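You operate a simulated robot arm through the tools that you are given. There is no shell and no other tool. Be economical: measure what you need, move in short steps, check, and stop when the job is done.

You are at the controls of a simulated robot arm. One attempt, no reset.

## Task
Put things in order on the long table. At the end: the red ring box stands where the yellow note block (marked "NOTES") stood; the purple can (marked "GRAPE") stands where the clear glass with a green ring stood; the cream jar (marked "SUN") from the long table stands on top of the silver cover with a yellow knob; the clear glass with a green ring stands where the red ring box stood; the yellow note block stands where the cream jar stood; whatever was shut is shut again. Leave all else as you found it, and nothing knocked over.

Only the result counts: the job must be done as asked and must still hold three seconds after the hand-in. Knocking over, shifting, dropping, spilling or breaking anything else fails it. A push-on lid holds only when it is set on centred and level and pressed home; a screw cap is set on level and turned clockwise until tight.

## Robot
A 7-joint arm with a two-finger parallel gripper, fixed in place. Base frame: the origin is at the foot of the arm, x ahead of it, y to its left, z up; the work surface is at about z = 0.76. Units: m, rad, N and s.
With the tool pointing down near the work surface it reaches from about 0.2 to 0.68 m from the base axis. Its first joint turns from -1.152 to 1.152 rad. Payload 2.4 kg.
The tool frame sits at the grasp point between the pads (the TCP): z along the fingers, y along the line on which they close. The tips reach 0.03 m beyond it. Largest opening 0.094 m; finger width 0.028, thickness 0.01; the body of the gripper, 0.05 by 0.096 m, starts 0.055 m behind the TCP.
Orientation is told as [roll, pitch, yaw] about the base's x, y, z axes, in that order, counted from this pose: with the fingers straight down and closing along the base's y, the tool's x points along the base's -x, its y along +y and its z along -z.

## Interface
- The arm moves only by the tool arm_command. Its argument "rows" is a list of rows, each a list of 3 entries, a list of its own where there are three numbers: the finger opening in m, from 0 to 0.094, then the shift along the tool's x, y, z in m, then the turn, a rotation vector about the tool's x, y, z in rad. In form: [[claw, [x, y, z], [ax, ay, az]], ...]. A call has 1 to 10 rows; each row shifts and turns the commanded pose from where the row before left it, along the tool's axes as they then stand. Each row takes 0.2 s and may step no farther than 0.05 m and 0.15 rad from the row before; otherwise, or with a gripper value out of range, the whole call is refused. Where a pose cannot be reached the arm comes as near as it can. A force on the tool above 40 N (or 10 N above the force at the start of the call, whichever is more), or a blocked arm, ends the call early, and 0.2 s more pass. The fingers move at their own pace (about 0.153 m/s each) and stop on an object; they squeeze with about 42 N. The grip force told is the motor's: it shows also when the fingers shut on nothing. Time passes only in rows, and 0.2 s behind the last, so rows that do not move let the fingers close. The reply holds the time, the measured pose of the TCP, the force on the tool along the base axes, the opening and the grip force, in the units named above and with some noise, with the torque about the TCP (base axes, N m) and any sound that the robot's microphone picked up.
- Cameras (640 x 400 px; columns grow to the right, rows downward): "scene" is fixed at [0.0351, 0.4811, 1.4264]; the picture's right is [-0.74, -0.67, 0.00], its down [-0.48, 0.53, -0.70] and it looks along [0.47, -0.51, -0.72] (base axes); focal length 295 px, centre (320, 200). "wrist" rides on the gripper at [0.076, 0.014, -0.102] in the tool frame; the picture's right is [-0.18, 0.98, 0.00], its down [-0.75, -0.14, -0.64] and it looks along [-0.63, -0.12, 0.77] (tool axes); focal length 243 px, centre (320, 200). There is no depth. A picture from a camera that has moved, and an enlarged one, comes with that camera's place and axes in the base frame and with its lens.
- snapshot(camera): a new picture of that camera. The clock stands still meanwhile.
- zoom(camera, box): a new picture of the part [left, top, right, bottom] of that camera's present view, enlarged. The clock stands still meanwhile.
- close_job(): hands the job in; it is judged then, once.

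Go step by step. Nothing tells you positions but the pictures and the camera data: compare them with the known pose of the tool, close in by small moves and look again before you grip or let go. The budget is 120 turns and 76 pictures, counting those below and the enlarged ones. Unless the task says otherwise, let go and move clear before handing in, and close with one line.

The tools are called as name(argument=value, ...) on one line, values as JSON. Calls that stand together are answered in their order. arm_command: Moves the arm, as the interface text tells. Its arguments: {"type":"object","properties":{"rows":{"type":"array"}},"required":["rows"]} The other tools are called the same way: snapshot (camera) takes a picture; zoom (camera, box) takes an enlarged picture of a part of a camera's view; close_job () hands the job in.

At the start:

```text
time: 0.0
ee_pos: [0.4155, -0.0796, 1.111]
tcp_rot: [0.0, 0.0, 0.002]
force: [0.7, 0.0, -0.8]
moment: [-0.03, 0.03, -0.02]
gripper_width: 0.0938
finger_force: 0.1
```

scene: 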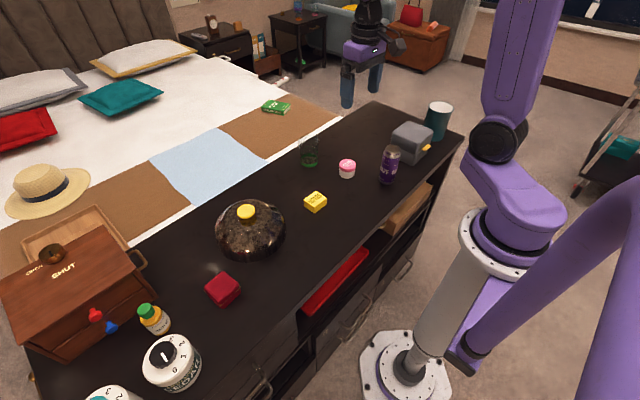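
wrist: 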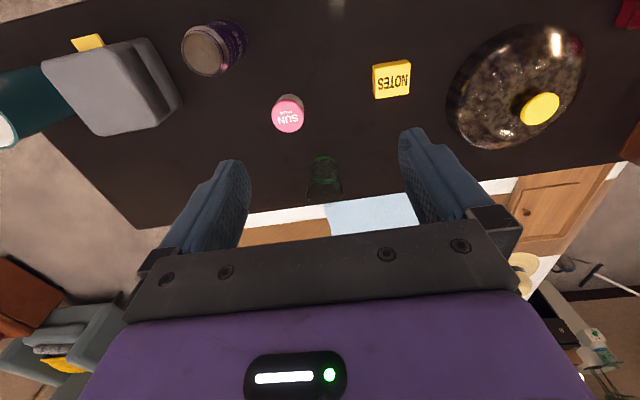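

The long table holds, from far to near in the scene view: glass, jar, can, note block, silver cover and red ring box. I'll enlarge the pictures first to fix their positions.

zoom(camera="scene", box=[280, 110, 440, 220])

zoom(camera="scene", box=[180, 190, 340, 320])

zoom(camera="wrist", box=[170, 0, 650, 220])

```text
3.64 times, centred on (360, 165) of scene
camera zoom: at [0.0351, 0.4811, 1.4264], right [-0.74, -0.67, 0.0], down [-0.48, 0.53, -0.7], along [0.47, -0.51, -0.72], focal length 1073 px, centre (174, 327)
```

zoom: 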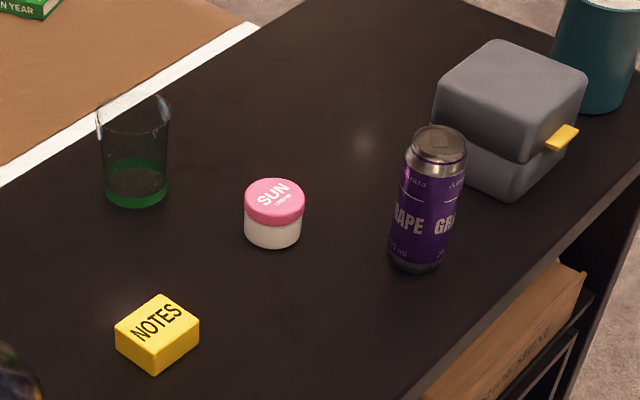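

```text
3.08 times, centred on (260, 255) of scene
camera zoom: at [0.0351, 0.4811, 1.4264], right [-0.74, -0.67, 0.0], down [-0.48, 0.53, -0.7], along [0.47, -0.51, -0.72], focal length 908 px, centre (505, 31)
```

zoom: 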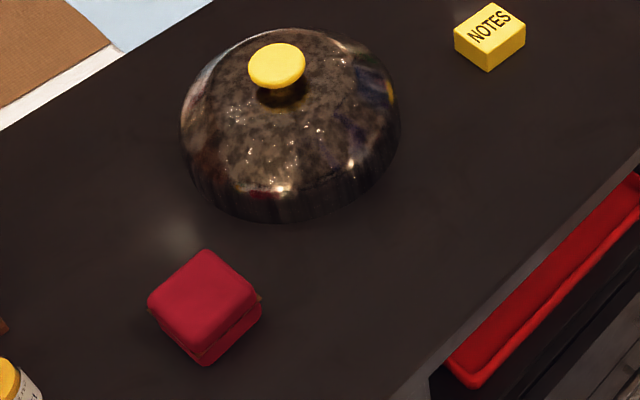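

```text
refused: 650 is not a number from 0 to 640
```

The jar is at about (0.485, -0.146), with the knob top near (0.525, 0.233, 0.85). I'm moving above the jar to check its position.

arm_command(rows=[[0.094, [-0.0139, -0.0132, 0.0322], [0, 0, 0]], [0.094, [-0.0139, -0.0132, 0.0322], [0, 0, 0]], [0.094, [-0.0139, -0.0132, 0.0322], [0, 0, 0]], [0.094, [-0.0139, -0.0132, 0.0322], [0, 0, 0]], [0.094, [-0.0139, -0.0132, 0.0322], [0, 0, 0]]])

snapshot(camera="wrist")

```text
time: 1.2
ee_pos: [0.4863, -0.1468, 0.9492]
tcp_rot: [0.0, 0.001, 0.001]
force: [0.2, 0.1, 0.3]
moment: [0.0, -0.02, 0.01]
gripper_width: 0.0938
finger_force: 0.2
```

```text
71 pictures are left
camera wrist: at [0.4081, -0.1328, 1.0513], right [0.18, 0.98, 0.0], down [0.75, -0.14, 0.64], along [0.63, -0.12, -0.77], focal length 243 px, centre (320, 200)
```

wrist: 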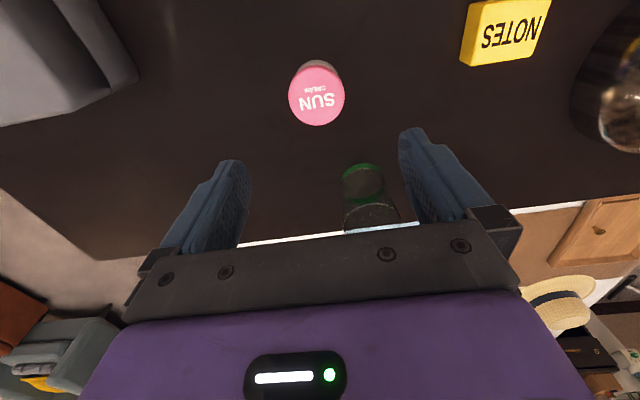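

The lid is centred near (0.482, -0.149), so I'm lowering onto it and closing.

arm_command(rows=[[0.094, [0.004, -0.002, 0.038], [0, 0, 0]], [0.094, [0, 0, 0.038], [0, 0, 0]], [0.094, [0, 0, 0.038], [0, 0, 0]], [0.094, [0, 0, 0.038], [0, 0, 0]], [0.05, [0, 0, 0], [0, 0, 0]], [0.05, [0, 0, 0], [0, 0, 0]]])

snapshot(camera="wrist")

```text
time: 2.6
ee_pos: [0.4821, -0.1476, 0.7986]
tcp_rot: [-0.001, -0.001, 0.0]
force: [0.3, -0.8, -0.1]
moment: [0.02, -0.01, -0.04]
gripper_width: 0.0559
finger_force: 41.6
```

```text
70 pictures are left
camera wrist: at [0.4033, -0.134, 0.9013], right [0.18, 0.98, 0.0], down [0.75, -0.14, 0.64], along [0.63, -0.12, -0.77], focal length 243 px, centre (320, 200)
```

wrist: 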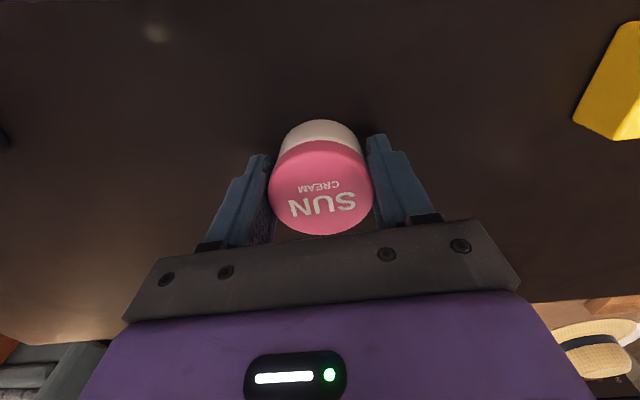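

The jar is held about 3 mm off the tool centre in x. I'm lifting it and moving toward the cover to measure the knob.

arm_command(rows=[[0.05, [0, 0, -0.03], [0, 0, 0]], [0.05, [0, 0, -0.045], [0, 0, 0]], [0.05, [0, 0, -0.045], [0, 0, 0]], [0.05, [0, 0, -0.045], [0, 0, 0]], [0.05, [0, 0.045, -0.01], [0, 0, 0]], [0.05, [0, 0.045, 0], [0, 0, 0]], [0.05, [0, 0.045, 0], [0, 0, 0]], [0.05, [0, 0.045, 0], [0, 0, 0]], [0.05, [0, 0.045, 0], [0, 0, 0]], [0.05, [0, 0.045, 0], [0, 0, 0]]])

snapshot(camera="wrist")

zoom(camera="scene", box=[180, 140, 340, 270])

```text
time: 4.8
ee_pos: [0.4817, 0.1206, 0.9732]
tcp_rot: [0.001, -0.001, -0.001]
force: [-0.7, 0.1, -1.4]
moment: [-0.03, 0.01, 0.0]
gripper_width: 0.0561
finger_force: 41.9
```

```text
69 pictures are left
camera wrist: at [0.4037, 0.1341, 1.0749], right [0.18, 0.98, 0.0], down [0.75, -0.14, 0.64], along [0.63, -0.12, -0.77], focal length 243 px, centre (320, 200)
```

wrist: 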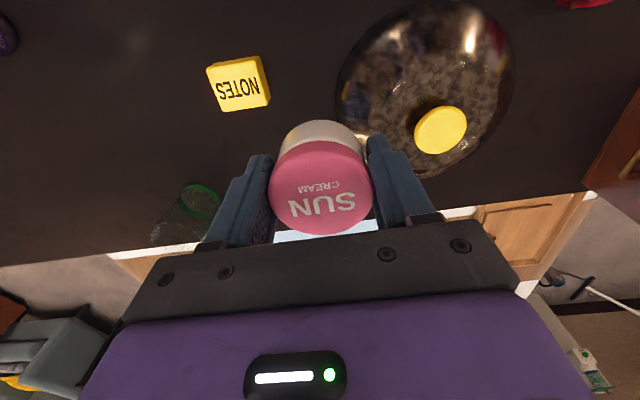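

```text
3.08 times, centred on (260, 205) of scene
camera zoom: at [0.0351, 0.4811, 1.4264], right [-0.74, -0.67, 0.0], down [-0.48, 0.53, -0.7], along [0.47, -0.51, -0.72], focal length 908 px, centre (505, 185)
```

zoom: 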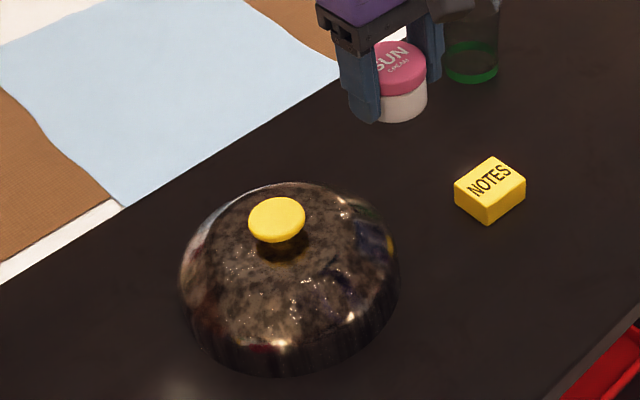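

The knob top is near (0.524, 0.234, 0.85) and flat, about 5 cm across. I'm moving the jar over it.

arm_command(rows=[[0.05, [-0.015, 0.0377, 0], [0, 0, 0]], [0.05, [-0.015, 0.0377, 0], [0, 0, 0]], [0.05, [-0.0148, 0.0377, 0], [0, 0, 0]], [0.05, [0, 0, 0.03], [0, 0, 0]], [0.05, [0, 0, 0.03], [0, 0, 0]]])

zoom(camera="wrist", box=[200, 40, 440, 240])

zoom(camera="scene", box=[190, 140, 310, 270])

```text
time: 6.0
ee_pos: [0.5237, 0.2381, 0.9135]
tcp_rot: [0.001, 0.001, 0.001]
force: [-0.3, -0.5, -1.4]
moment: [0.05, -0.02, 0.0]
gripper_width: 0.056
finger_force: 41.8
```

```text
2.00 times, centred on (320, 140) of wrist
camera zoom: at [0.4451, 0.251, 1.0152], right [0.18, 0.98, 0.0], down [0.75, -0.14, 0.64], along [0.63, -0.12, -0.77], focal length 485 px, centre (320, 320)
```

zoom: 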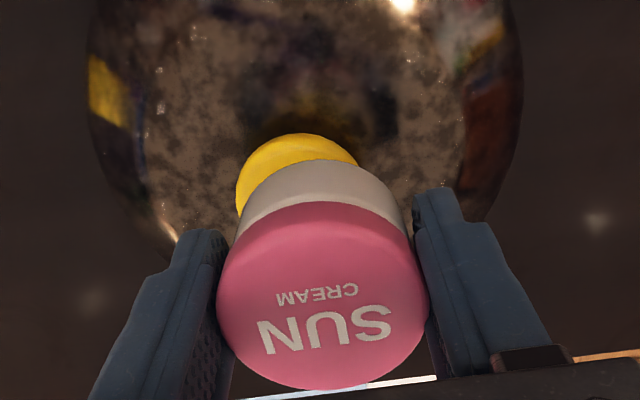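

```text
3.08 times, centred on (250, 205) of scene
camera zoom: at [0.0351, 0.4811, 1.4264], right [-0.74, -0.67, 0.0], down [-0.48, 0.53, -0.7], along [0.47, -0.51, -0.72], focal length 908 px, centre (535, 185)
```

zoom: 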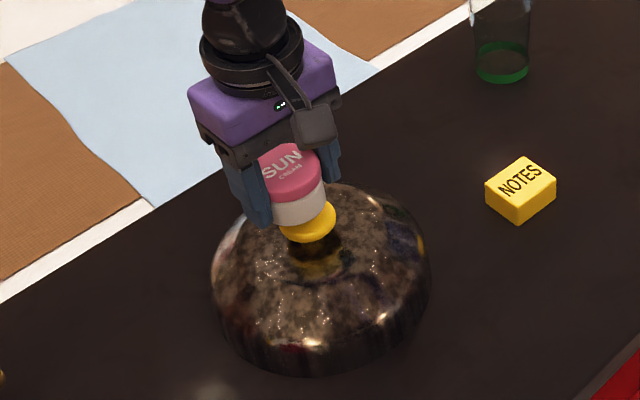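

The jar sits about 5 mm too far to +y relative to the knob. I'll correct that, lower it, and finish in small steps.

arm_command(rows=[[0.05, [0, -0.0055, 0], [0, 0, 0]], [0.05, [0, 0, 0.008], [0, 0, 0]], [0.05, [0, 0, 0.005], [0, 0, 0]], [0.05, [0, 0, 0], [0, 0, 0]]])

zoom(camera="wrist", box=[200, 40, 440, 240])

zoom(camera="scene", box=[210, 160, 290, 230])

```text
time: 7.0
ee_pos: [0.5259, 0.2307, 0.901]
tcp_rot: [0.0, 0.0, -0.002]
force: [0.4, 0.4, -0.2]
moment: [0.0, -0.01, 0.0]
gripper_width: 0.0563
finger_force: 42.0
```

```text
2.00 times, centred on (320, 140) of wrist
camera zoom: at [0.4472, 0.2444, 1.003], right [0.18, 0.98, 0.0], down [0.75, -0.14, 0.64], along [0.63, -0.12, -0.77], focal length 485 px, centre (320, 320)
```

zoom: 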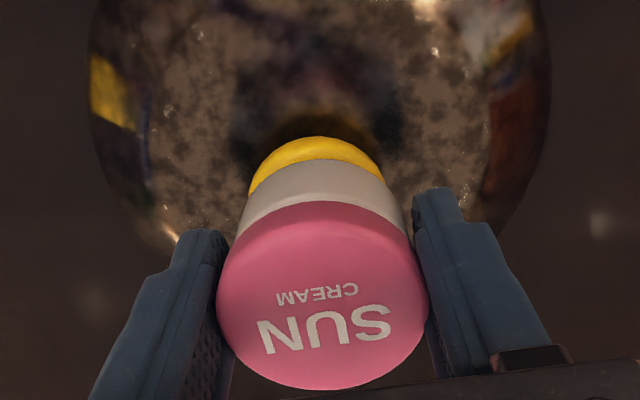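

```text
5.71 times, centred on (250, 195) of scene
camera zoom: at [0.0351, 0.4811, 1.4264], right [-0.74, -0.67, 0.0], down [-0.48, 0.53, -0.7], along [0.47, -0.51, -0.72], focal length 1687 px, centre (720, 229)
```

zoom: 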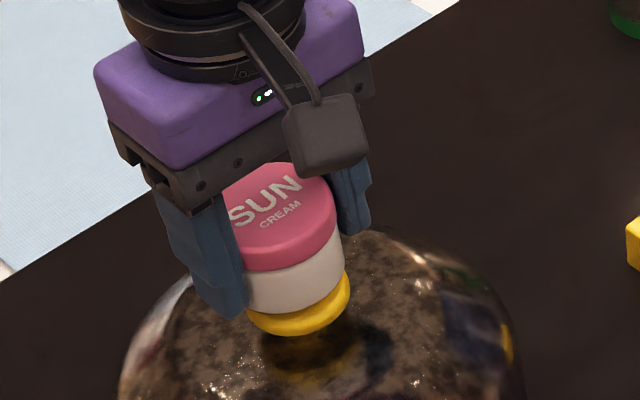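

The jar is centred on the knob to within about 2 mm. I'm lowering it gently until it touches.

arm_command(rows=[[0.05, [0, -0.001, 0.003], [0, 0, 0]], [0.05, [0, 0, 0.003], [0, 0, 0]], [0.05, [0, 0, 0], [0, 0, 0]]])

zoom(camera="scene", box=[210, 160, 290, 230])

```text
time: 7.8
ee_pos: [0.5256, 0.2283, 0.8957]
tcp_rot: [0.001, -0.002, 0.001]
force: [-6.3, -2.1, 24.4]
moment: [-0.08, 0.2, -0.03]
gripper_width: 0.056
finger_force: 41.4
```

```text
5.71 times, centred on (250, 195) of scene
camera zoom: at [0.0345, 0.4809, 1.4265], right [-0.74, -0.67, 0.0], down [-0.48, 0.53, -0.7], along [0.47, -0.51, -0.72], focal length 1687 px, centre (720, 229)
```

zoom: 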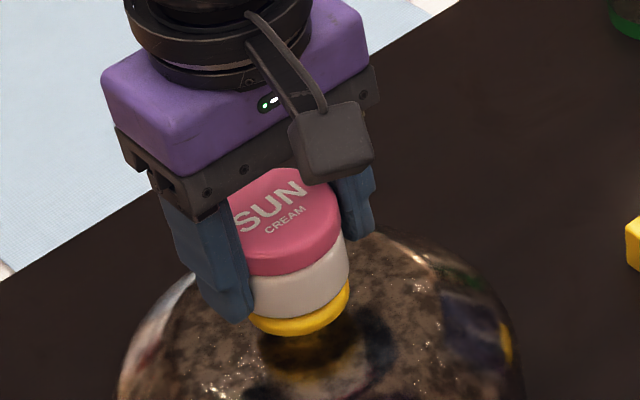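

The jar is touching the knob with about 24 N. I'll ease off a little, then open the fingers.

arm_command(rows=[[0.05, [0, 0, -0.0015], [0, 0, 0]], [0.05, [0, 0, 0], [0, 0, 0]]])

```text
time: 8.4
ee_pos: [0.526, 0.2285, 0.896]
tcp_rot: [0.0, -0.002, -0.002]
force: [-2.2, -1.1, 12.4]
moment: [-0.06, -0.12, -0.01]
gripper_width: 0.0559
finger_force: 42.0
```

arm_command(rows=[[0.05, [0, 0, -0.001], [0, 0, 0]], [0.065, [0, 0, 0], [0, 0, 0]], [0.08, [0, 0, 0], [0, 0, 0]], [0.09, [0, 0, 0], [0, 0, 0]], [0.09, [0, 0, -0.03], [0, 0, 0]], [0.09, [0, 0, -0.04], [0, 0, 0]]])

snapshot(camera="wrist")

zoom(camera="scene", box=[210, 160, 290, 230])

```text
time: 9.8
ee_pos: [0.5253, 0.226, 0.9668]
tcp_rot: [0.001, 0.0, 0.003]
force: [0.6, -0.2, 0.1]
moment: [-0.02, 0.01, 0.03]
gripper_width: 0.0902
finger_force: 0.2
```

```text
62 pictures are left
camera wrist: at [0.4486, 0.2408, 1.0693], right [0.18, 0.98, 0.0], down [0.75, -0.14, 0.64], along [0.63, -0.12, -0.77], focal length 243 px, centre (320, 200)
```

wrist: 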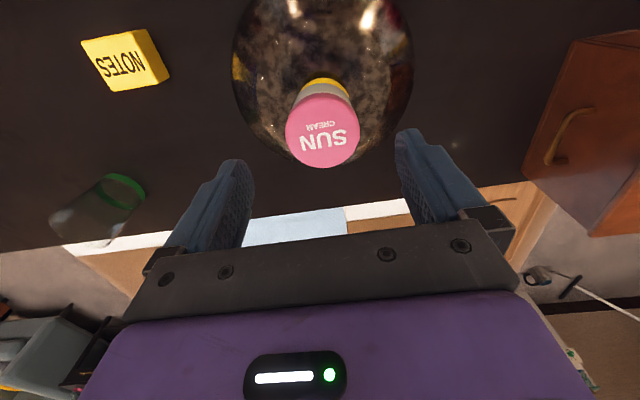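

```text
5.71 times, centred on (250, 195) of scene
camera zoom: at [0.0351, 0.4811, 1.4264], right [-0.74, -0.67, 0.0], down [-0.48, 0.53, -0.7], along [0.47, -0.51, -0.72], focal length 1687 px, centre (720, 229)
```

zoom: 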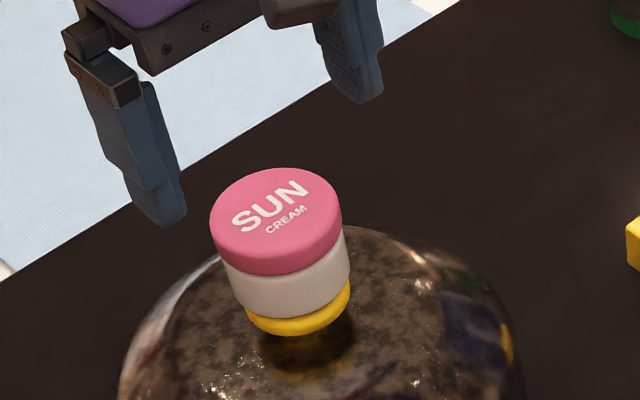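

The jar stands on the knob. Next I'm hovering above the note block.

arm_command(rows=[[0.094, [0.0118, -0.039, 0], [0, 0, 0]], [0.094, [0.0118, -0.039, 0], [0, 0, 0]], [0.094, [0.0118, -0.039, 0], [0, 0, 0]], [0.094, [0.0118, -0.039, 0], [0, 0, 0]], [0.094, [0.0118, -0.039, 0.02], [0, 0, 0]], [0.094, [0, 0, 0.03], [0, 0, 0]]])

snapshot(camera="wrist")

```text
time: 11.2
ee_pos: [0.4658, 0.0368, 0.9186]
tcp_rot: [-0.001, 0.0, 0.002]
force: [0.1, 0.4, 0.2]
moment: [0.0, -0.03, 0.01]
gripper_width: 0.0942
finger_force: 0.1
```

```text
60 pictures are left
camera wrist: at [0.3881, 0.0507, 1.0204], right [0.18, 0.98, 0.0], down [0.75, -0.14, 0.64], along [0.63, -0.12, -0.77], focal length 243 px, centre (320, 200)
```

wrist: 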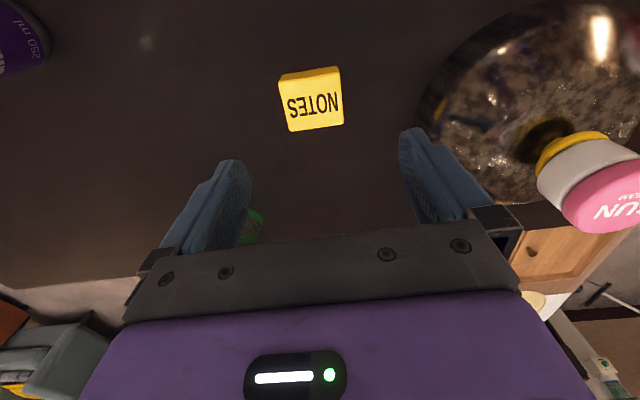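

The block centre is at about (0.464, 0.030), rotated roughly -0.07 rad. I'll align, lower and grip.

arm_command(rows=[[0.094, [0.002, -0.0073, 0.03], [0, 0, 0.07]], [0.094, [0, 0, 0.04], [0, 0, 0]], [0.094, [0, 0, 0.04], [0, 0, 0]], [0.094, [0, 0, 0.0135], [0, 0, 0]], [0.094, [0, 0, 0], [0, 0, 0]]])

snapshot(camera="wrist")

```text
time: 12.4
ee_pos: [0.4615, 0.0256, 0.7923]
tcp_rot: [0.001, 0.0, -0.07]
force: [-0.4, -1.0, 0.7]
moment: [0.0, -0.03, -0.02]
gripper_width: 0.094
finger_force: 0.0
```

```text
59 pictures are left
camera wrist: at [0.3853, 0.045, 0.8945], right [0.25, 0.97, 0.0], down [0.74, -0.19, 0.64], along [0.62, -0.16, -0.77], focal length 243 px, centre (320, 200)
```

wrist: 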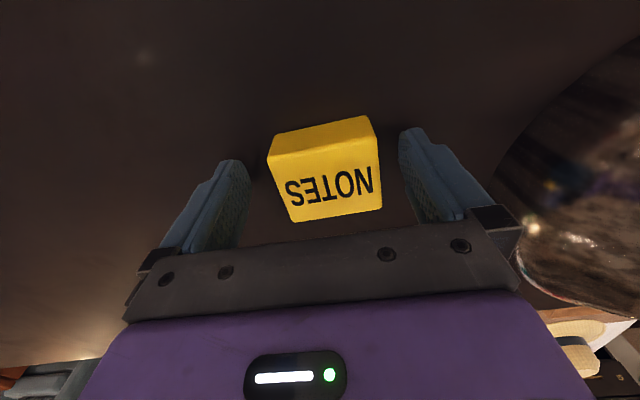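

The fingers straddle the block, so I'm closing and lifting it to carry to the jar's old place at (0.480, -0.148).

arm_command(rows=[[0.05, [0, 0, 0], [0, 0, 0]], [0.05, [0, 0, 0], [0, 0, 0]], [0.05, [0, 0, 0], [0, 0, 0]]])

snapshot(camera="wrist")

```text
time: 13.2
ee_pos: [0.4635, 0.0257, 0.7959]
tcp_rot: [0.001, -0.002, -0.067]
force: [-1.4, -2.0, 10.8]
moment: [0.02, 0.3, 0.07]
gripper_width: 0.0551
finger_force: 41.7
stopped in row 3: the force on the tool passed its limit (the readings are from after the stop); the commanded pose is now the measured one
```

```text
58 pictures are left
camera wrist: at [0.386, 0.0448, 0.897], right [0.25, 0.97, 0.0], down [0.74, -0.19, 0.64], along [0.62, -0.16, -0.77], focal length 243 px, centre (320, 200)
```

wrist: 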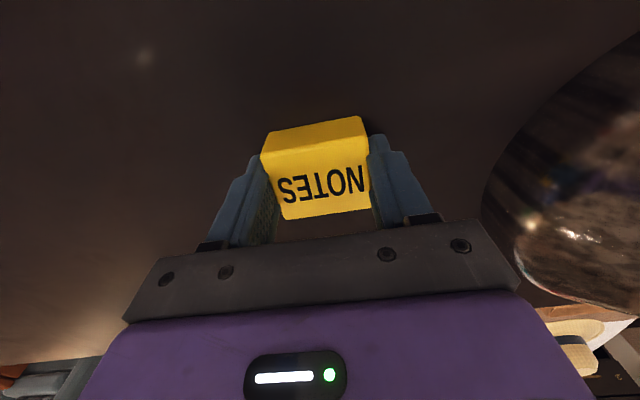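

The block is gripped. I'm lifting it and moving to the jar's old place.

arm_command(rows=[[0.05, [0, 0, -0.02], [0, 0, 0]], [0.05, [0, 0, -0.04], [0, 0, 0]], [0.05, [-0.0076, -0.0428, 0], [0, 0, 0]], [0.05, [-0.0077, -0.0428, 0], [0, 0, 0]], [0.05, [-0.0076, -0.0428, 0], [0, 0, 0]], [0.05, [-0.0077, -0.0429, 0], [0, 0, 0]], [0.05, [0, 0, 0.02], [0, 0, 0]]])

snapshot(camera="wrist")

zoom(camera="scene", box=[280, 110, 440, 220])

```text
time: 14.8
ee_pos: [0.4818, -0.1498, 0.8362]
tcp_rot: [0.0, -0.002, -0.068]
force: [0.3, -0.2, -1.0]
moment: [0.04, 0.0, 0.01]
gripper_width: 0.0548
finger_force: 41.7
```

```text
57 pictures are left
camera wrist: at [0.404, -0.1305, 0.9376], right [0.25, 0.97, 0.0], down [0.74, -0.19, 0.64], along [0.62, -0.16, -0.77], focal length 243 px, centre (320, 200)
```

wrist: 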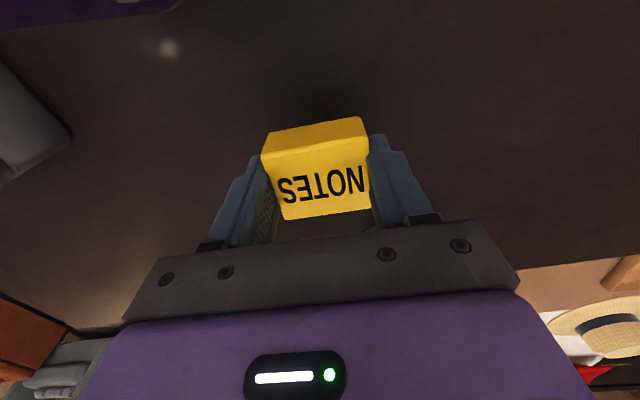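

```text
3.64 times, centred on (360, 165) of scene
camera zoom: at [0.0351, 0.4811, 1.4264], right [-0.74, -0.67, 0.0], down [-0.48, 0.53, -0.7], along [0.47, -0.51, -0.72], focal length 1073 px, centre (174, 327)
```

zoom: 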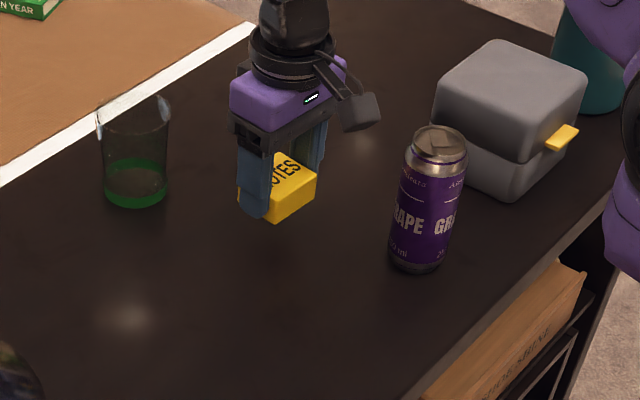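

It's positioned, so I'm lowering to the table in small final steps.

arm_command(rows=[[0.05, [0, 0.001, 0.025], [0, 0, 0]], [0.05, [0, 0, 0.01], [0, 0, 0]], [0.05, [0, 0, 0.003], [0, 0, 0]], [0.05, [0, 0, 0], [0, 0, 0]]])

zoom(camera="scene", box=[280, 110, 440, 220])

```text
time: 15.8
ee_pos: [0.482, -0.1458, 0.7966]
tcp_rot: [0.0, -0.001, -0.07]
force: [0.3, -0.4, -0.8]
moment: [0.03, 0.01, -0.01]
gripper_width: 0.0552
finger_force: 41.9
```

```text
3.64 times, centred on (360, 165) of scene
camera zoom: at [0.0351, 0.4811, 1.4264], right [-0.74, -0.67, 0.0], down [-0.48, 0.53, -0.7], along [0.47, -0.51, -0.72], focal length 1073 px, centre (174, 327)
```

zoom: 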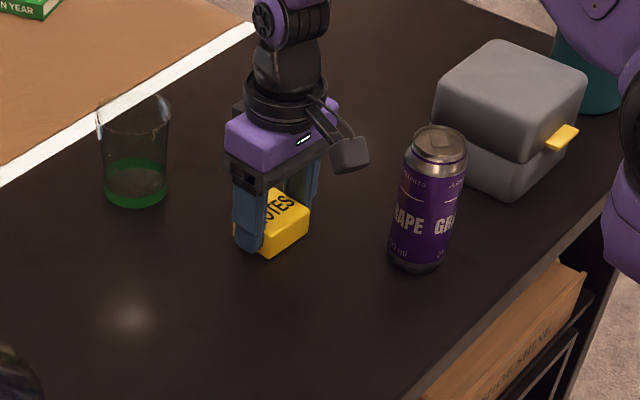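

There's no contact yet, so I'll lower slightly more.

arm_command(rows=[[0.05, [0, 0, 0.0015], [0, 0, 0]], [0.05, [0, 0, 0], [0, 0, 0]]])

```text
time: 16.4
ee_pos: [0.4822, -0.1457, 0.7952]
tcp_rot: [0.0, 0.0, -0.069]
force: [-2.3, -0.6, 8.1]
moment: [0.23, 0.26, 0.08]
gripper_width: 0.0546
finger_force: 41.5
```

It's touching the table, so I'm releasing and rising.

arm_command(rows=[[0.065, [0, 0, 0], [0, 0, 0]], [0.09, [0, 0, 0], [0, 0, 0]], [0.09, [0, 0, -0.03], [0, 0, 0]], [0.09, [0, 0, -0.045], [0, 0, 0]], [0.09, [0, 0, -0.045], [0, 0, 0]], [0.09, [0, 0, -0.045], [0, 0, 0]], [0.09, [0, 0, -0.045], [0, 0, 0]]])

snapshot(camera="wrist")

zoom(camera="scene", box=[280, 110, 440, 220])

```text
time: 18.0
ee_pos: [0.4812, -0.1456, 1.0059]
tcp_rot: [0.0, 0.001, -0.067]
force: [-0.4, 0.6, 0.0]
moment: [0.01, 0.05, -0.01]
gripper_width: 0.0901
finger_force: 0.0
```

```text
54 pictures are left
camera wrist: at [0.4053, -0.1262, 1.108], right [0.25, 0.97, 0.0], down [0.74, -0.19, 0.64], along [0.62, -0.16, -0.77], focal length 243 px, centre (320, 200)
```

wrist: 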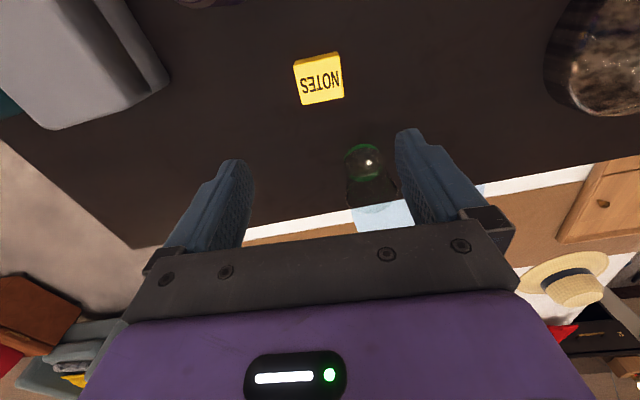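

```text
3.64 times, centred on (360, 165) of scene
camera zoom: at [0.0351, 0.4811, 1.4264], right [-0.74, -0.67, 0.0], down [-0.48, 0.53, -0.7], along [0.47, -0.51, -0.72], focal length 1073 px, centre (174, 327)
```

zoom: 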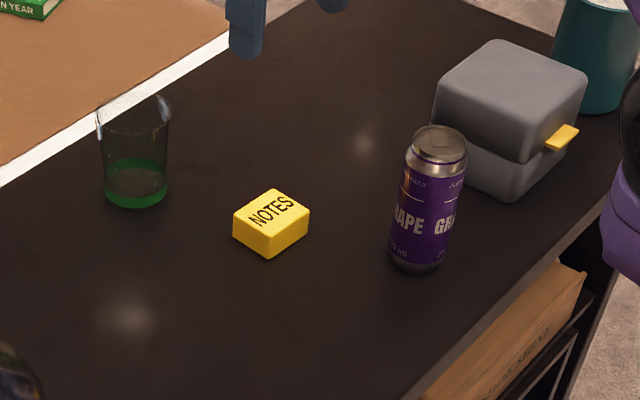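

The block is in place. Now I'm travelling high over to the ring box and straightening the yaw.

arm_command(rows=[[0.094, [0, 0, 0], [0, 0, -0.068]], [0.094, [0.005, 0.048, 0], [0, 0, 0]], [0.094, [0.005, 0.048, 0], [0, 0, 0]], [0.094, [0.005, 0.048, 0], [0, 0, 0]], [0.094, [0.005, 0.048, 0], [0, 0, 0]], [0.094, [0.005, 0.048, 0], [0, 0, 0]], [0.094, [0.005, 0.048, 0], [0, 0, 0]], [0.094, [0.005, 0.048, 0], [0, 0, 0]], [0.094, [0.005, 0.048, 0], [0, 0, 0]], [0.094, [0.005, 0.048, 0], [0, 0, 0]]])

arm_command(rows=[[0.094, [0.005, 0.048, 0], [0, 0, 0]], [0.094, [0, 0.046, 0], [0, 0, 0]]])

snapshot(camera="wrist")

```text
time: 20.2
ee_pos: [0.4389, 0.2849, 1.0084]
tcp_rot: [-0.001, -0.002, 0.001]
force: [0.2, 0.3, -0.4]
moment: [-0.04, 0.02, 0.03]
gripper_width: 0.0941
finger_force: 0.0
```

```text
time: 20.8
ee_pos: [0.4291, 0.3799, 1.0073]
tcp_rot: [-0.001, -0.003, -0.001]
force: [0.1, -0.2, 0.0]
moment: [0.01, 0.01, -0.02]
gripper_width: 0.094
finger_force: 0.0
```

```text
52 pictures are left
camera wrist: at [0.3515, 0.3934, 1.1088], right [0.18, 0.98, 0.0], down [0.75, -0.14, 0.64], along [0.63, -0.12, -0.77], focal length 243 px, centre (320, 200)
```

wrist: 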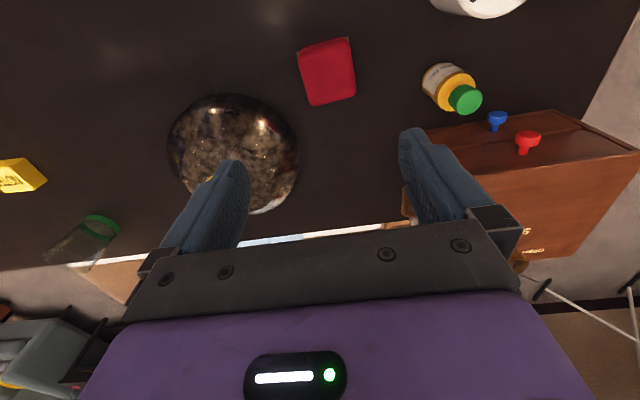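

zoom(camera="wrist", box=[240, 0, 500, 160])

zoom(camera="scene", box=[120, 250, 280, 350])

```text
2.46 times, centred on (370, 80) of wrist
camera zoom: at [0.3515, 0.3934, 1.1088], right [0.18, 0.98, 0.0], down [0.75, -0.14, 0.64], along [0.63, -0.12, -0.77], focal length 597 px, centre (197, 495)
```

zoom: 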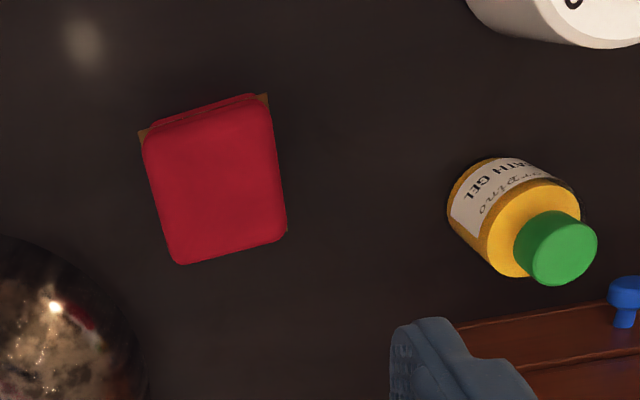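

```text
4.00 times, centred on (200, 300) of scene
camera zoom: at [0.0351, 0.4811, 1.4264], right [-0.74, -0.67, 0.0], down [-0.48, 0.53, -0.7], along [0.47, -0.51, -0.72], focal length 1181 px, centre (800, -200)
```

zoom: 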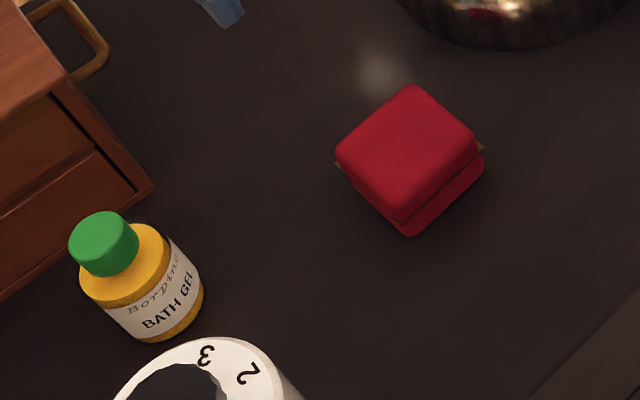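

The ring box is at about (0.422, 0.391), yaw +0.055, with its top near z = 0.80. I'm aligning and descending partway.

arm_command(rows=[[0.094, [0.007, 0.011, 0.03], [0, 0, -0.055]], [0.094, [0, 0, 0.045], [0, 0, 0]], [0.094, [0, 0, 0.045], [0, 0, 0]], [0.094, [0, 0, 0.04], [0, 0, 0]], [0.094, [0, 0, 0], [0, 0, 0]]])

snapshot(camera="wrist")

```text
time: 22.0
ee_pos: [0.4271, 0.39, 0.8458]
tcp_rot: [0.001, -0.002, 0.057]
force: [0.4, 0.2, -0.3]
moment: [0.0, -0.02, 0.01]
gripper_width: 0.0937
finger_force: 0.0
```

```text
49 pictures are left
camera wrist: at [0.3475, 0.3994, 0.9478], right [0.13, 0.99, 0.0], down [0.76, -0.1, 0.64], along [0.64, -0.08, -0.77], focal length 243 px, centre (320, 200)
```

wrist: 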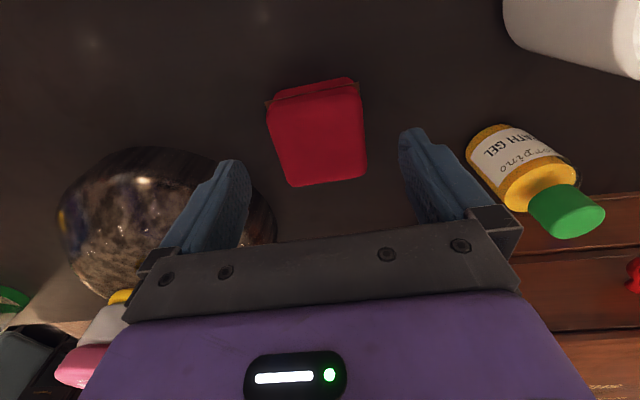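

Aligned. I'm descending and closing on both lid and base.

arm_command(rows=[[0.094, [0.005, 0, 0.025], [0, 0, 0]], [0.094, [0, 0, 0.023], [0, 0, 0]], [0.094, [0, 0, 0], [0, 0, 0]], [0.06, [0, 0, 0], [0, 0, 0]], [0.045, [0, 0, 0], [0, 0, 0]], [0.045, [0, 0, 0], [0, 0, 0]]])

snapshot(camera="wrist")

zoom(camera="scene", box=[120, 250, 280, 350])

```text
time: 23.4
ee_pos: [0.422, 0.3918, 0.796]
tcp_rot: [0.001, -0.002, 0.055]
force: [-0.5, 0.7, -0.8]
moment: [-0.02, -0.03, -0.02]
gripper_width: 0.0637
finger_force: 41.9
```

```text
48 pictures are left
camera wrist: at [0.3424, 0.4003, 0.8981], right [0.13, 0.99, 0.0], down [0.76, -0.1, 0.64], along [0.64, -0.08, -0.77], focal length 243 px, centre (320, 200)
```

wrist: 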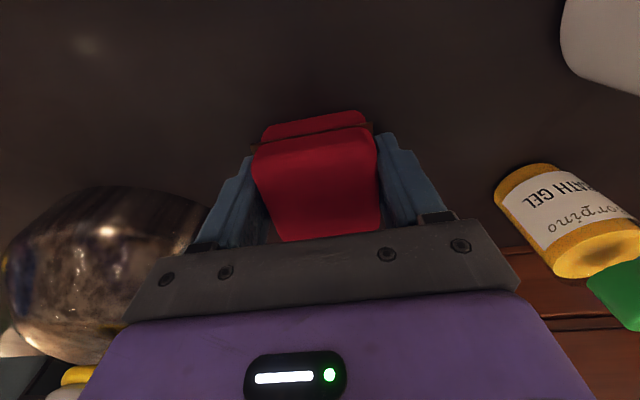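

```text
4.00 times, centred on (200, 300) of scene
camera zoom: at [0.0351, 0.4811, 1.4264], right [-0.74, -0.67, 0.0], down [-0.48, 0.53, -0.7], along [0.47, -0.51, -0.72], focal length 1181 px, centre (800, -200)
```

zoom: 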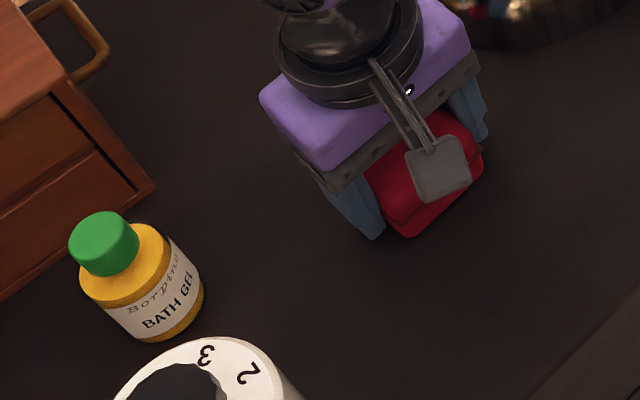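

Gripped at 0.064 m across the brass band. I'm lifting a little to check that it holds level.

arm_command(rows=[[0.045, [0, 0, -0.02], [0, 0, 0]], [0.045, [0, 0, -0.03], [0, 0, 0]], [0.045, [0, 0, -0.04], [0, 0, 0]], [0.045, [0, 0, 0], [0, 0, 0]]])

snapshot(camera="wrist")

zoom(camera="scene", box=[140, 200, 300, 320])

```text
time: 24.4
ee_pos: [0.4204, 0.387, 0.8856]
tcp_rot: [0.0, -0.003, 0.056]
force: [0.4, -0.2, -1.1]
moment: [0.0, 0.0, -0.01]
gripper_width: 0.0636
finger_force: 42.1
```

```text
46 pictures are left
camera wrist: at [0.3416, 0.3975, 0.988], right [0.13, 0.99, 0.0], down [0.76, -0.1, 0.64], along [0.64, -0.08, -0.77], focal length 243 px, centre (320, 200)
```

wrist: 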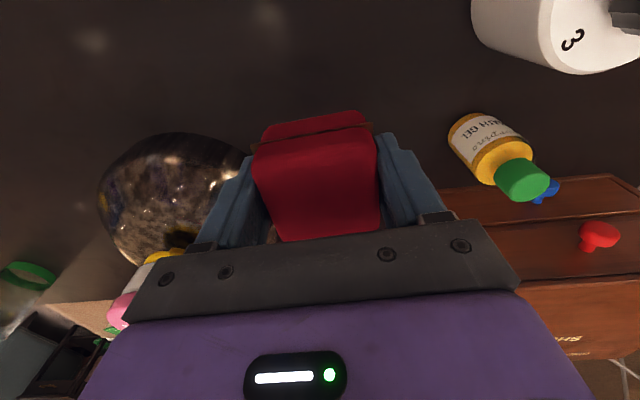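

```text
3.33 times, centred on (220, 260) of scene
camera zoom: at [0.0351, 0.4811, 1.4264], right [-0.74, -0.67, 0.0], down [-0.48, 0.53, -0.7], along [0.47, -0.51, -0.72], focal length 984 px, centre (653, 0)
```

zoom: 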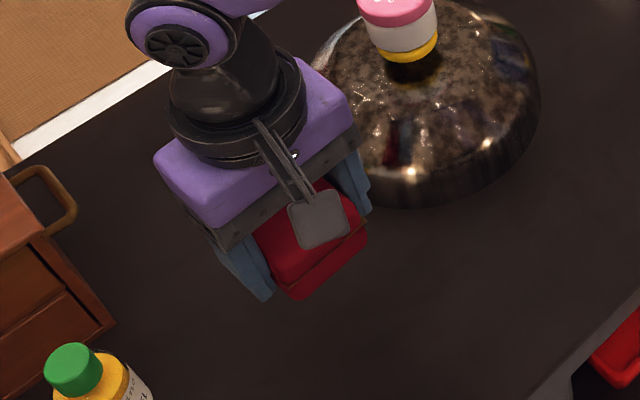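

It holds level. I'm rising clear of the jar and carrying it to the note block's old place.

arm_command(rows=[[0.045, [0, 0, -0.049], [0, 0, 0]], [0.045, [0, 0, -0.049], [0, 0, 0]], [0.045, [-0.0031, -0.0453, 0], [0, 0, 0]], [0.045, [-0.0031, -0.0453, 0], [0, 0, 0]], [0.045, [-0.0031, -0.0453, 0], [0, 0, 0]], [0.045, [-0.0031, -0.0453, 0], [0, 0, 0]], [0.045, [-0.0031, -0.0453, 0], [0, 0, 0]], [0.045, [-0.0031, -0.0453, 0], [0, 0, 0]], [0.045, [-0.0031, -0.0453, 0], [0, 0, 0]], [0.045, [-0.0034, -0.0454, 0], [0, 0, 0]]])

arm_command(rows=[[0.045, [0, 0, 0.045], [0, 0, 0]], [0.045, [0, 0, 0.045], [0, 0, 0]], [0.045, [0, 0, 0.045], [0, 0, 0]], [0.045, [0, 0, 0.03], [0, 0, 0]], [0.045, [0, 0, 0], [0, 0, 0]]])

snapshot(camera="scene")

zoom(camera="scene", box=[280, 110, 440, 220])

```text
time: 26.6
ee_pos: [0.4642, 0.03, 0.985]
tcp_rot: [-0.001, -0.002, 0.056]
force: [-0.5, -0.5, -0.2]
moment: [0.01, -0.03, -0.01]
gripper_width: 0.0637
finger_force: 41.6
```

```text
time: 27.8
ee_pos: [0.4662, 0.0301, 0.8205]
tcp_rot: [-0.001, -0.004, 0.056]
force: [0.2, -0.5, -0.7]
moment: [0.02, -0.01, -0.04]
gripper_width: 0.0633
finger_force: 42.0
```

```text
44 pictures are left
```

scene: 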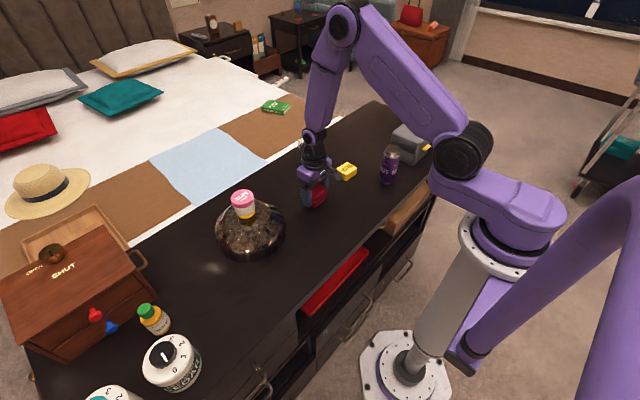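

```text
3.64 times, centred on (360, 165) of scene
camera zoom: at [0.0351, 0.4811, 1.4264], right [-0.74, -0.67, 0.0], down [-0.48, 0.53, -0.7], along [0.47, -0.51, -0.72], focal length 1073 px, centre (174, 327)
```

zoom: 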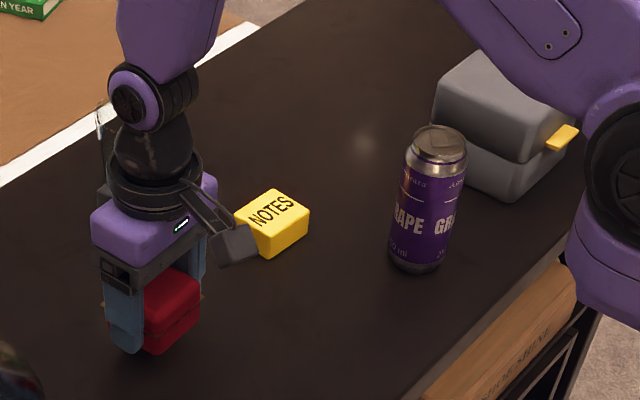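

arm_command(rows=[[0.045, [0, 0, 0.015], [0, 0, 0]], [0.045, [0, 0, 0.008], [0, 0, 0]], [0.045, [0, 0, 0.002], [0, 0, 0]], [0.045, [0, 0, 0], [0, 0, 0]]])

```text
time: 28.8
ee_pos: [0.4653, 0.0309, 0.7959]
tcp_rot: [0.0, 0.0, 0.057]
force: [-9.5, -2.0, 21.5]
moment: [0.11, -0.11, 0.07]
gripper_width: 0.0632
finger_force: 41.8
```

Contact is made. I'll ease up 1 mm, release and rise.

arm_command(rows=[[0.045, [0, 0, -0.0015], [0, 0, 0]], [0.045, [0, 0, 0], [0, 0, 0]], [0.07, [0, 0, 0], [0, 0, 0]], [0.094, [0, 0, 0], [0, 0, 0]], [0.094, [0, 0, 0], [0, 0, 0]], [0.094, [0, 0, -0.03], [0, 0, 0]], [0.094, [0, 0, -0.045], [0, 0, 0]], [0.094, [0, 0, -0.045], [0, 0, 0]], [0.094, [0, 0, -0.045], [0, 0, 0]], [0.094, [0, 0, -0.045], [0, 0, 0]]])

snapshot(camera="wrist")

zoom(camera="scene", box=[280, 110, 440, 220])

```text
time: 31.0
ee_pos: [0.4592, 0.0302, 1.0076]
tcp_rot: [0.001, -0.001, 0.055]
force: [0.2, -0.3, 0.4]
moment: [0.0, 0.01, 0.01]
gripper_width: 0.0936
finger_force: 0.0
```

```text
42 pictures are left
camera wrist: at [0.3802, 0.04, 1.1091], right [0.13, 0.99, 0.0], down [0.76, -0.1, 0.64], along [0.64, -0.08, -0.77], focal length 243 px, centre (320, 200)
```

wrist: 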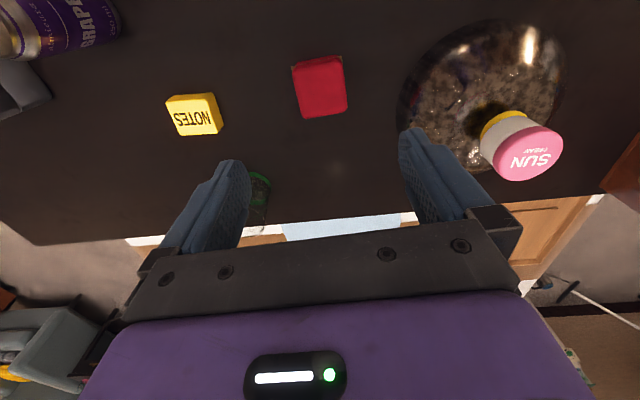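

```text
3.64 times, centred on (360, 165) of scene
camera zoom: at [0.0351, 0.4811, 1.4264], right [-0.74, -0.67, 0.0], down [-0.48, 0.53, -0.7], along [0.47, -0.51, -0.72], focal length 1073 px, centre (174, 327)
```

zoom: 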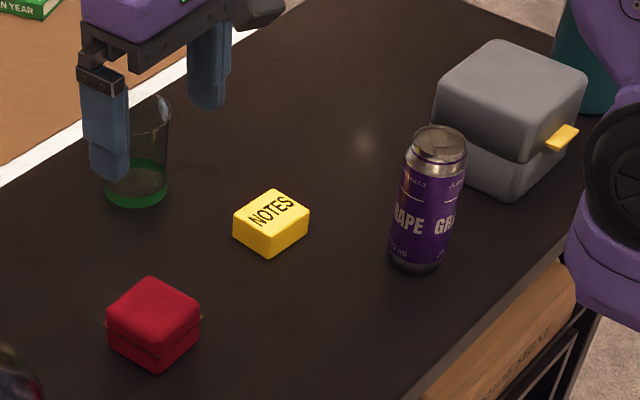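

The ring box is placed. Next I'm hovering above the glass, which I estimate at (0.622, -0.106).

arm_command(rows=[[0.094, [0, 0, 0], [0, 0, 0.056]], [0.094, [-0.0318, -0.0272, 0], [0, 0, 0]], [0.094, [-0.0318, -0.0272, 0], [0, 0, 0]], [0.094, [-0.0318, -0.0272, 0], [0, 0, 0]], [0.094, [-0.0318, -0.0272, 0], [0, 0, 0]], [0.094, [-0.0318, -0.0272, 0], [0, 0, 0]], [0.094, [0, 0, 0.01], [0, 0, 0]]])

snapshot(camera="wrist")

```text
time: 32.6
ee_pos: [0.6238, -0.1076, 0.9988]
tcp_rot: [0.001, -0.001, 0.0]
force: [0.5, 0.2, 0.0]
moment: [-0.01, 0.02, 0.0]
gripper_width: 0.094
finger_force: 0.0
```

```text
40 pictures are left
camera wrist: at [0.5457, -0.0937, 1.1004], right [0.18, 0.98, 0.0], down [0.75, -0.14, 0.64], along [0.63, -0.12, -0.77], focal length 243 px, centre (320, 200)
```

wrist: 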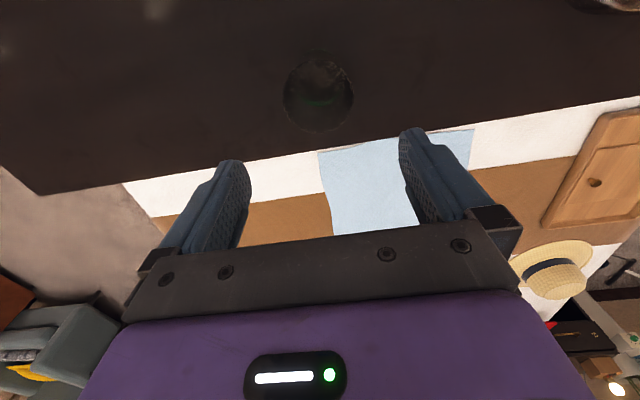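

zoom(camera="wrist", box=[250, 30, 390, 150])

```text
3.33 times, centred on (320, 90) of wrist
camera zoom: at [0.5457, -0.0937, 1.1004], right [0.18, 0.98, 0.0], down [0.75, -0.14, 0.64], along [0.63, -0.12, -0.77], focal length 809 px, centre (320, 567)
```

zoom: 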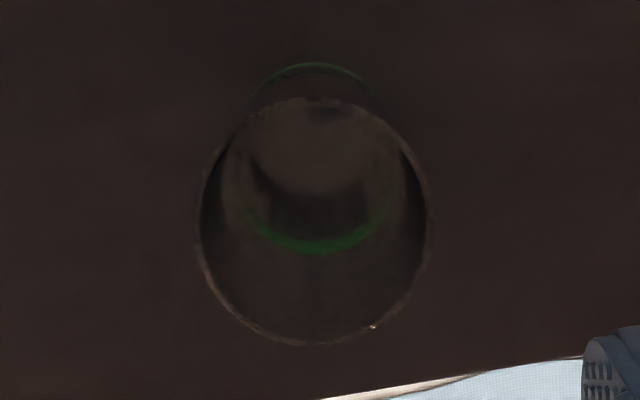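

The glass rim is centred near (0.621, -0.110) at z ≈ 0.847. I'm lowering around it.

arm_command(rows=[[0.094, [0.002, -0.0025, 0.04], [0, 0, 0]], [0.094, [0, 0, 0.04], [0, 0, 0]], [0.094, [0, 0, 0.035], [0, 0, 0]], [0.094, [0, 0, 0], [0, 0, 0]]])

snapshot(camera="wrist")

zoom(camera="scene", box=[270, 100, 350, 180])

```text
time: 33.6
ee_pos: [0.6231, -0.1079, 0.8835]
tcp_rot: [0.0, -0.001, 0.0]
force: [-0.1, -0.7, 0.0]
moment: [0.02, 0.0, -0.02]
gripper_width: 0.0941
finger_force: 0.1
```

```text
38 pictures are left
camera wrist: at [0.5446, -0.0939, 0.9847], right [0.18, 0.98, 0.0], down [0.75, -0.14, 0.64], along [0.63, -0.12, -0.77], focal length 243 px, centre (320, 200)
```

wrist: 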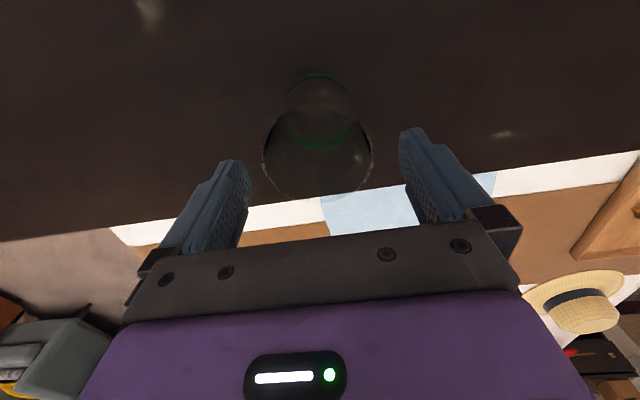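

```text
5.00 times, centred on (310, 140) of scene
camera zoom: at [0.0351, 0.4811, 1.4264], right [-0.74, -0.67, 0.0], down [-0.48, 0.53, -0.7], along [0.47, -0.51, -0.72], focal length 1476 px, centre (370, 500)
```

zoom: 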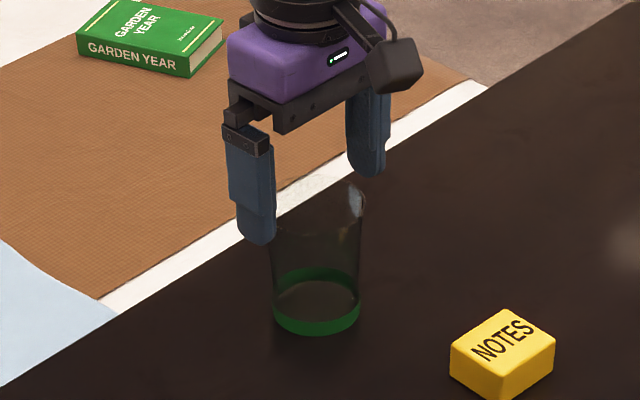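

It's well centred. I'm lowering to grip height and closing.

arm_command(rows=[[0.094, [0, -0.002, 0.035], [0, 0, 0]], [0.094, [0, 0, 0.036], [0, 0, 0]], [0.094, [0, 0, 0], [0, 0, 0]], [0.075, [0, 0, 0], [0, 0, 0]], [0.06, [0, 0, 0], [0, 0, 0]], [0.06, [0, 0, 0], [0, 0, 0]]])

zoom(camera="wrist", box=[200, 60, 440, 240])

zoom(camera="scene", box=[270, 100, 350, 180])

```text
time: 35.0
ee_pos: [0.6221, -0.11, 0.8107]
tcp_rot: [0.001, 0.0, 0.001]
force: [0.4, -0.3, -0.4]
moment: [-0.01, 0.02, -0.01]
gripper_width: 0.0735
finger_force: 42.1
```

```text
2.22 times, centred on (320, 150) of wrist
camera zoom: at [0.5432, -0.096, 0.9123], right [0.18, 0.98, 0.0], down [0.75, -0.14, 0.64], along [0.63, -0.12, -0.77], focal length 539 px, centre (320, 311)
```

zoom: 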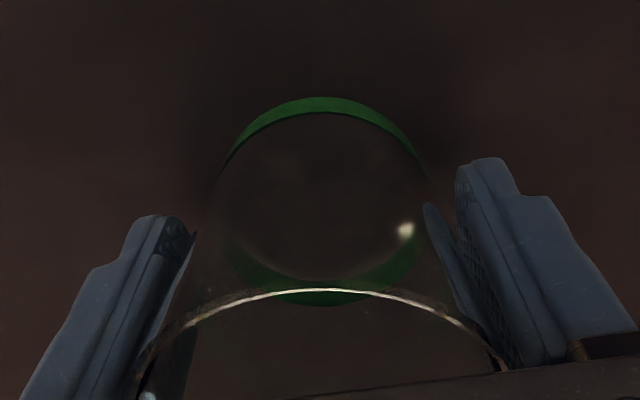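

```text
5.00 times, centred on (310, 140) of scene
camera zoom: at [0.0351, 0.4811, 1.4264], right [-0.74, -0.67, 0.0], down [-0.48, 0.53, -0.7], along [0.47, -0.51, -0.72], focal length 1476 px, centre (370, 500)
```

zoom: 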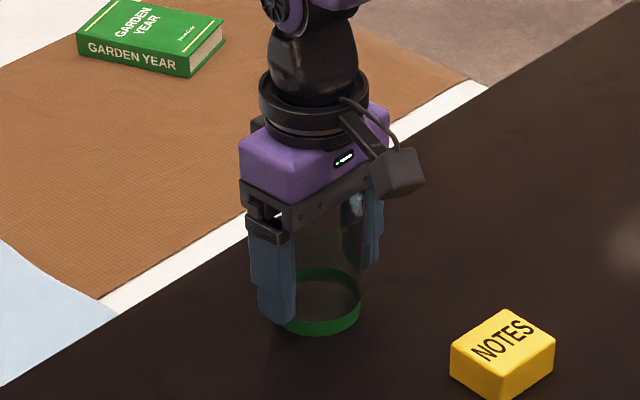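

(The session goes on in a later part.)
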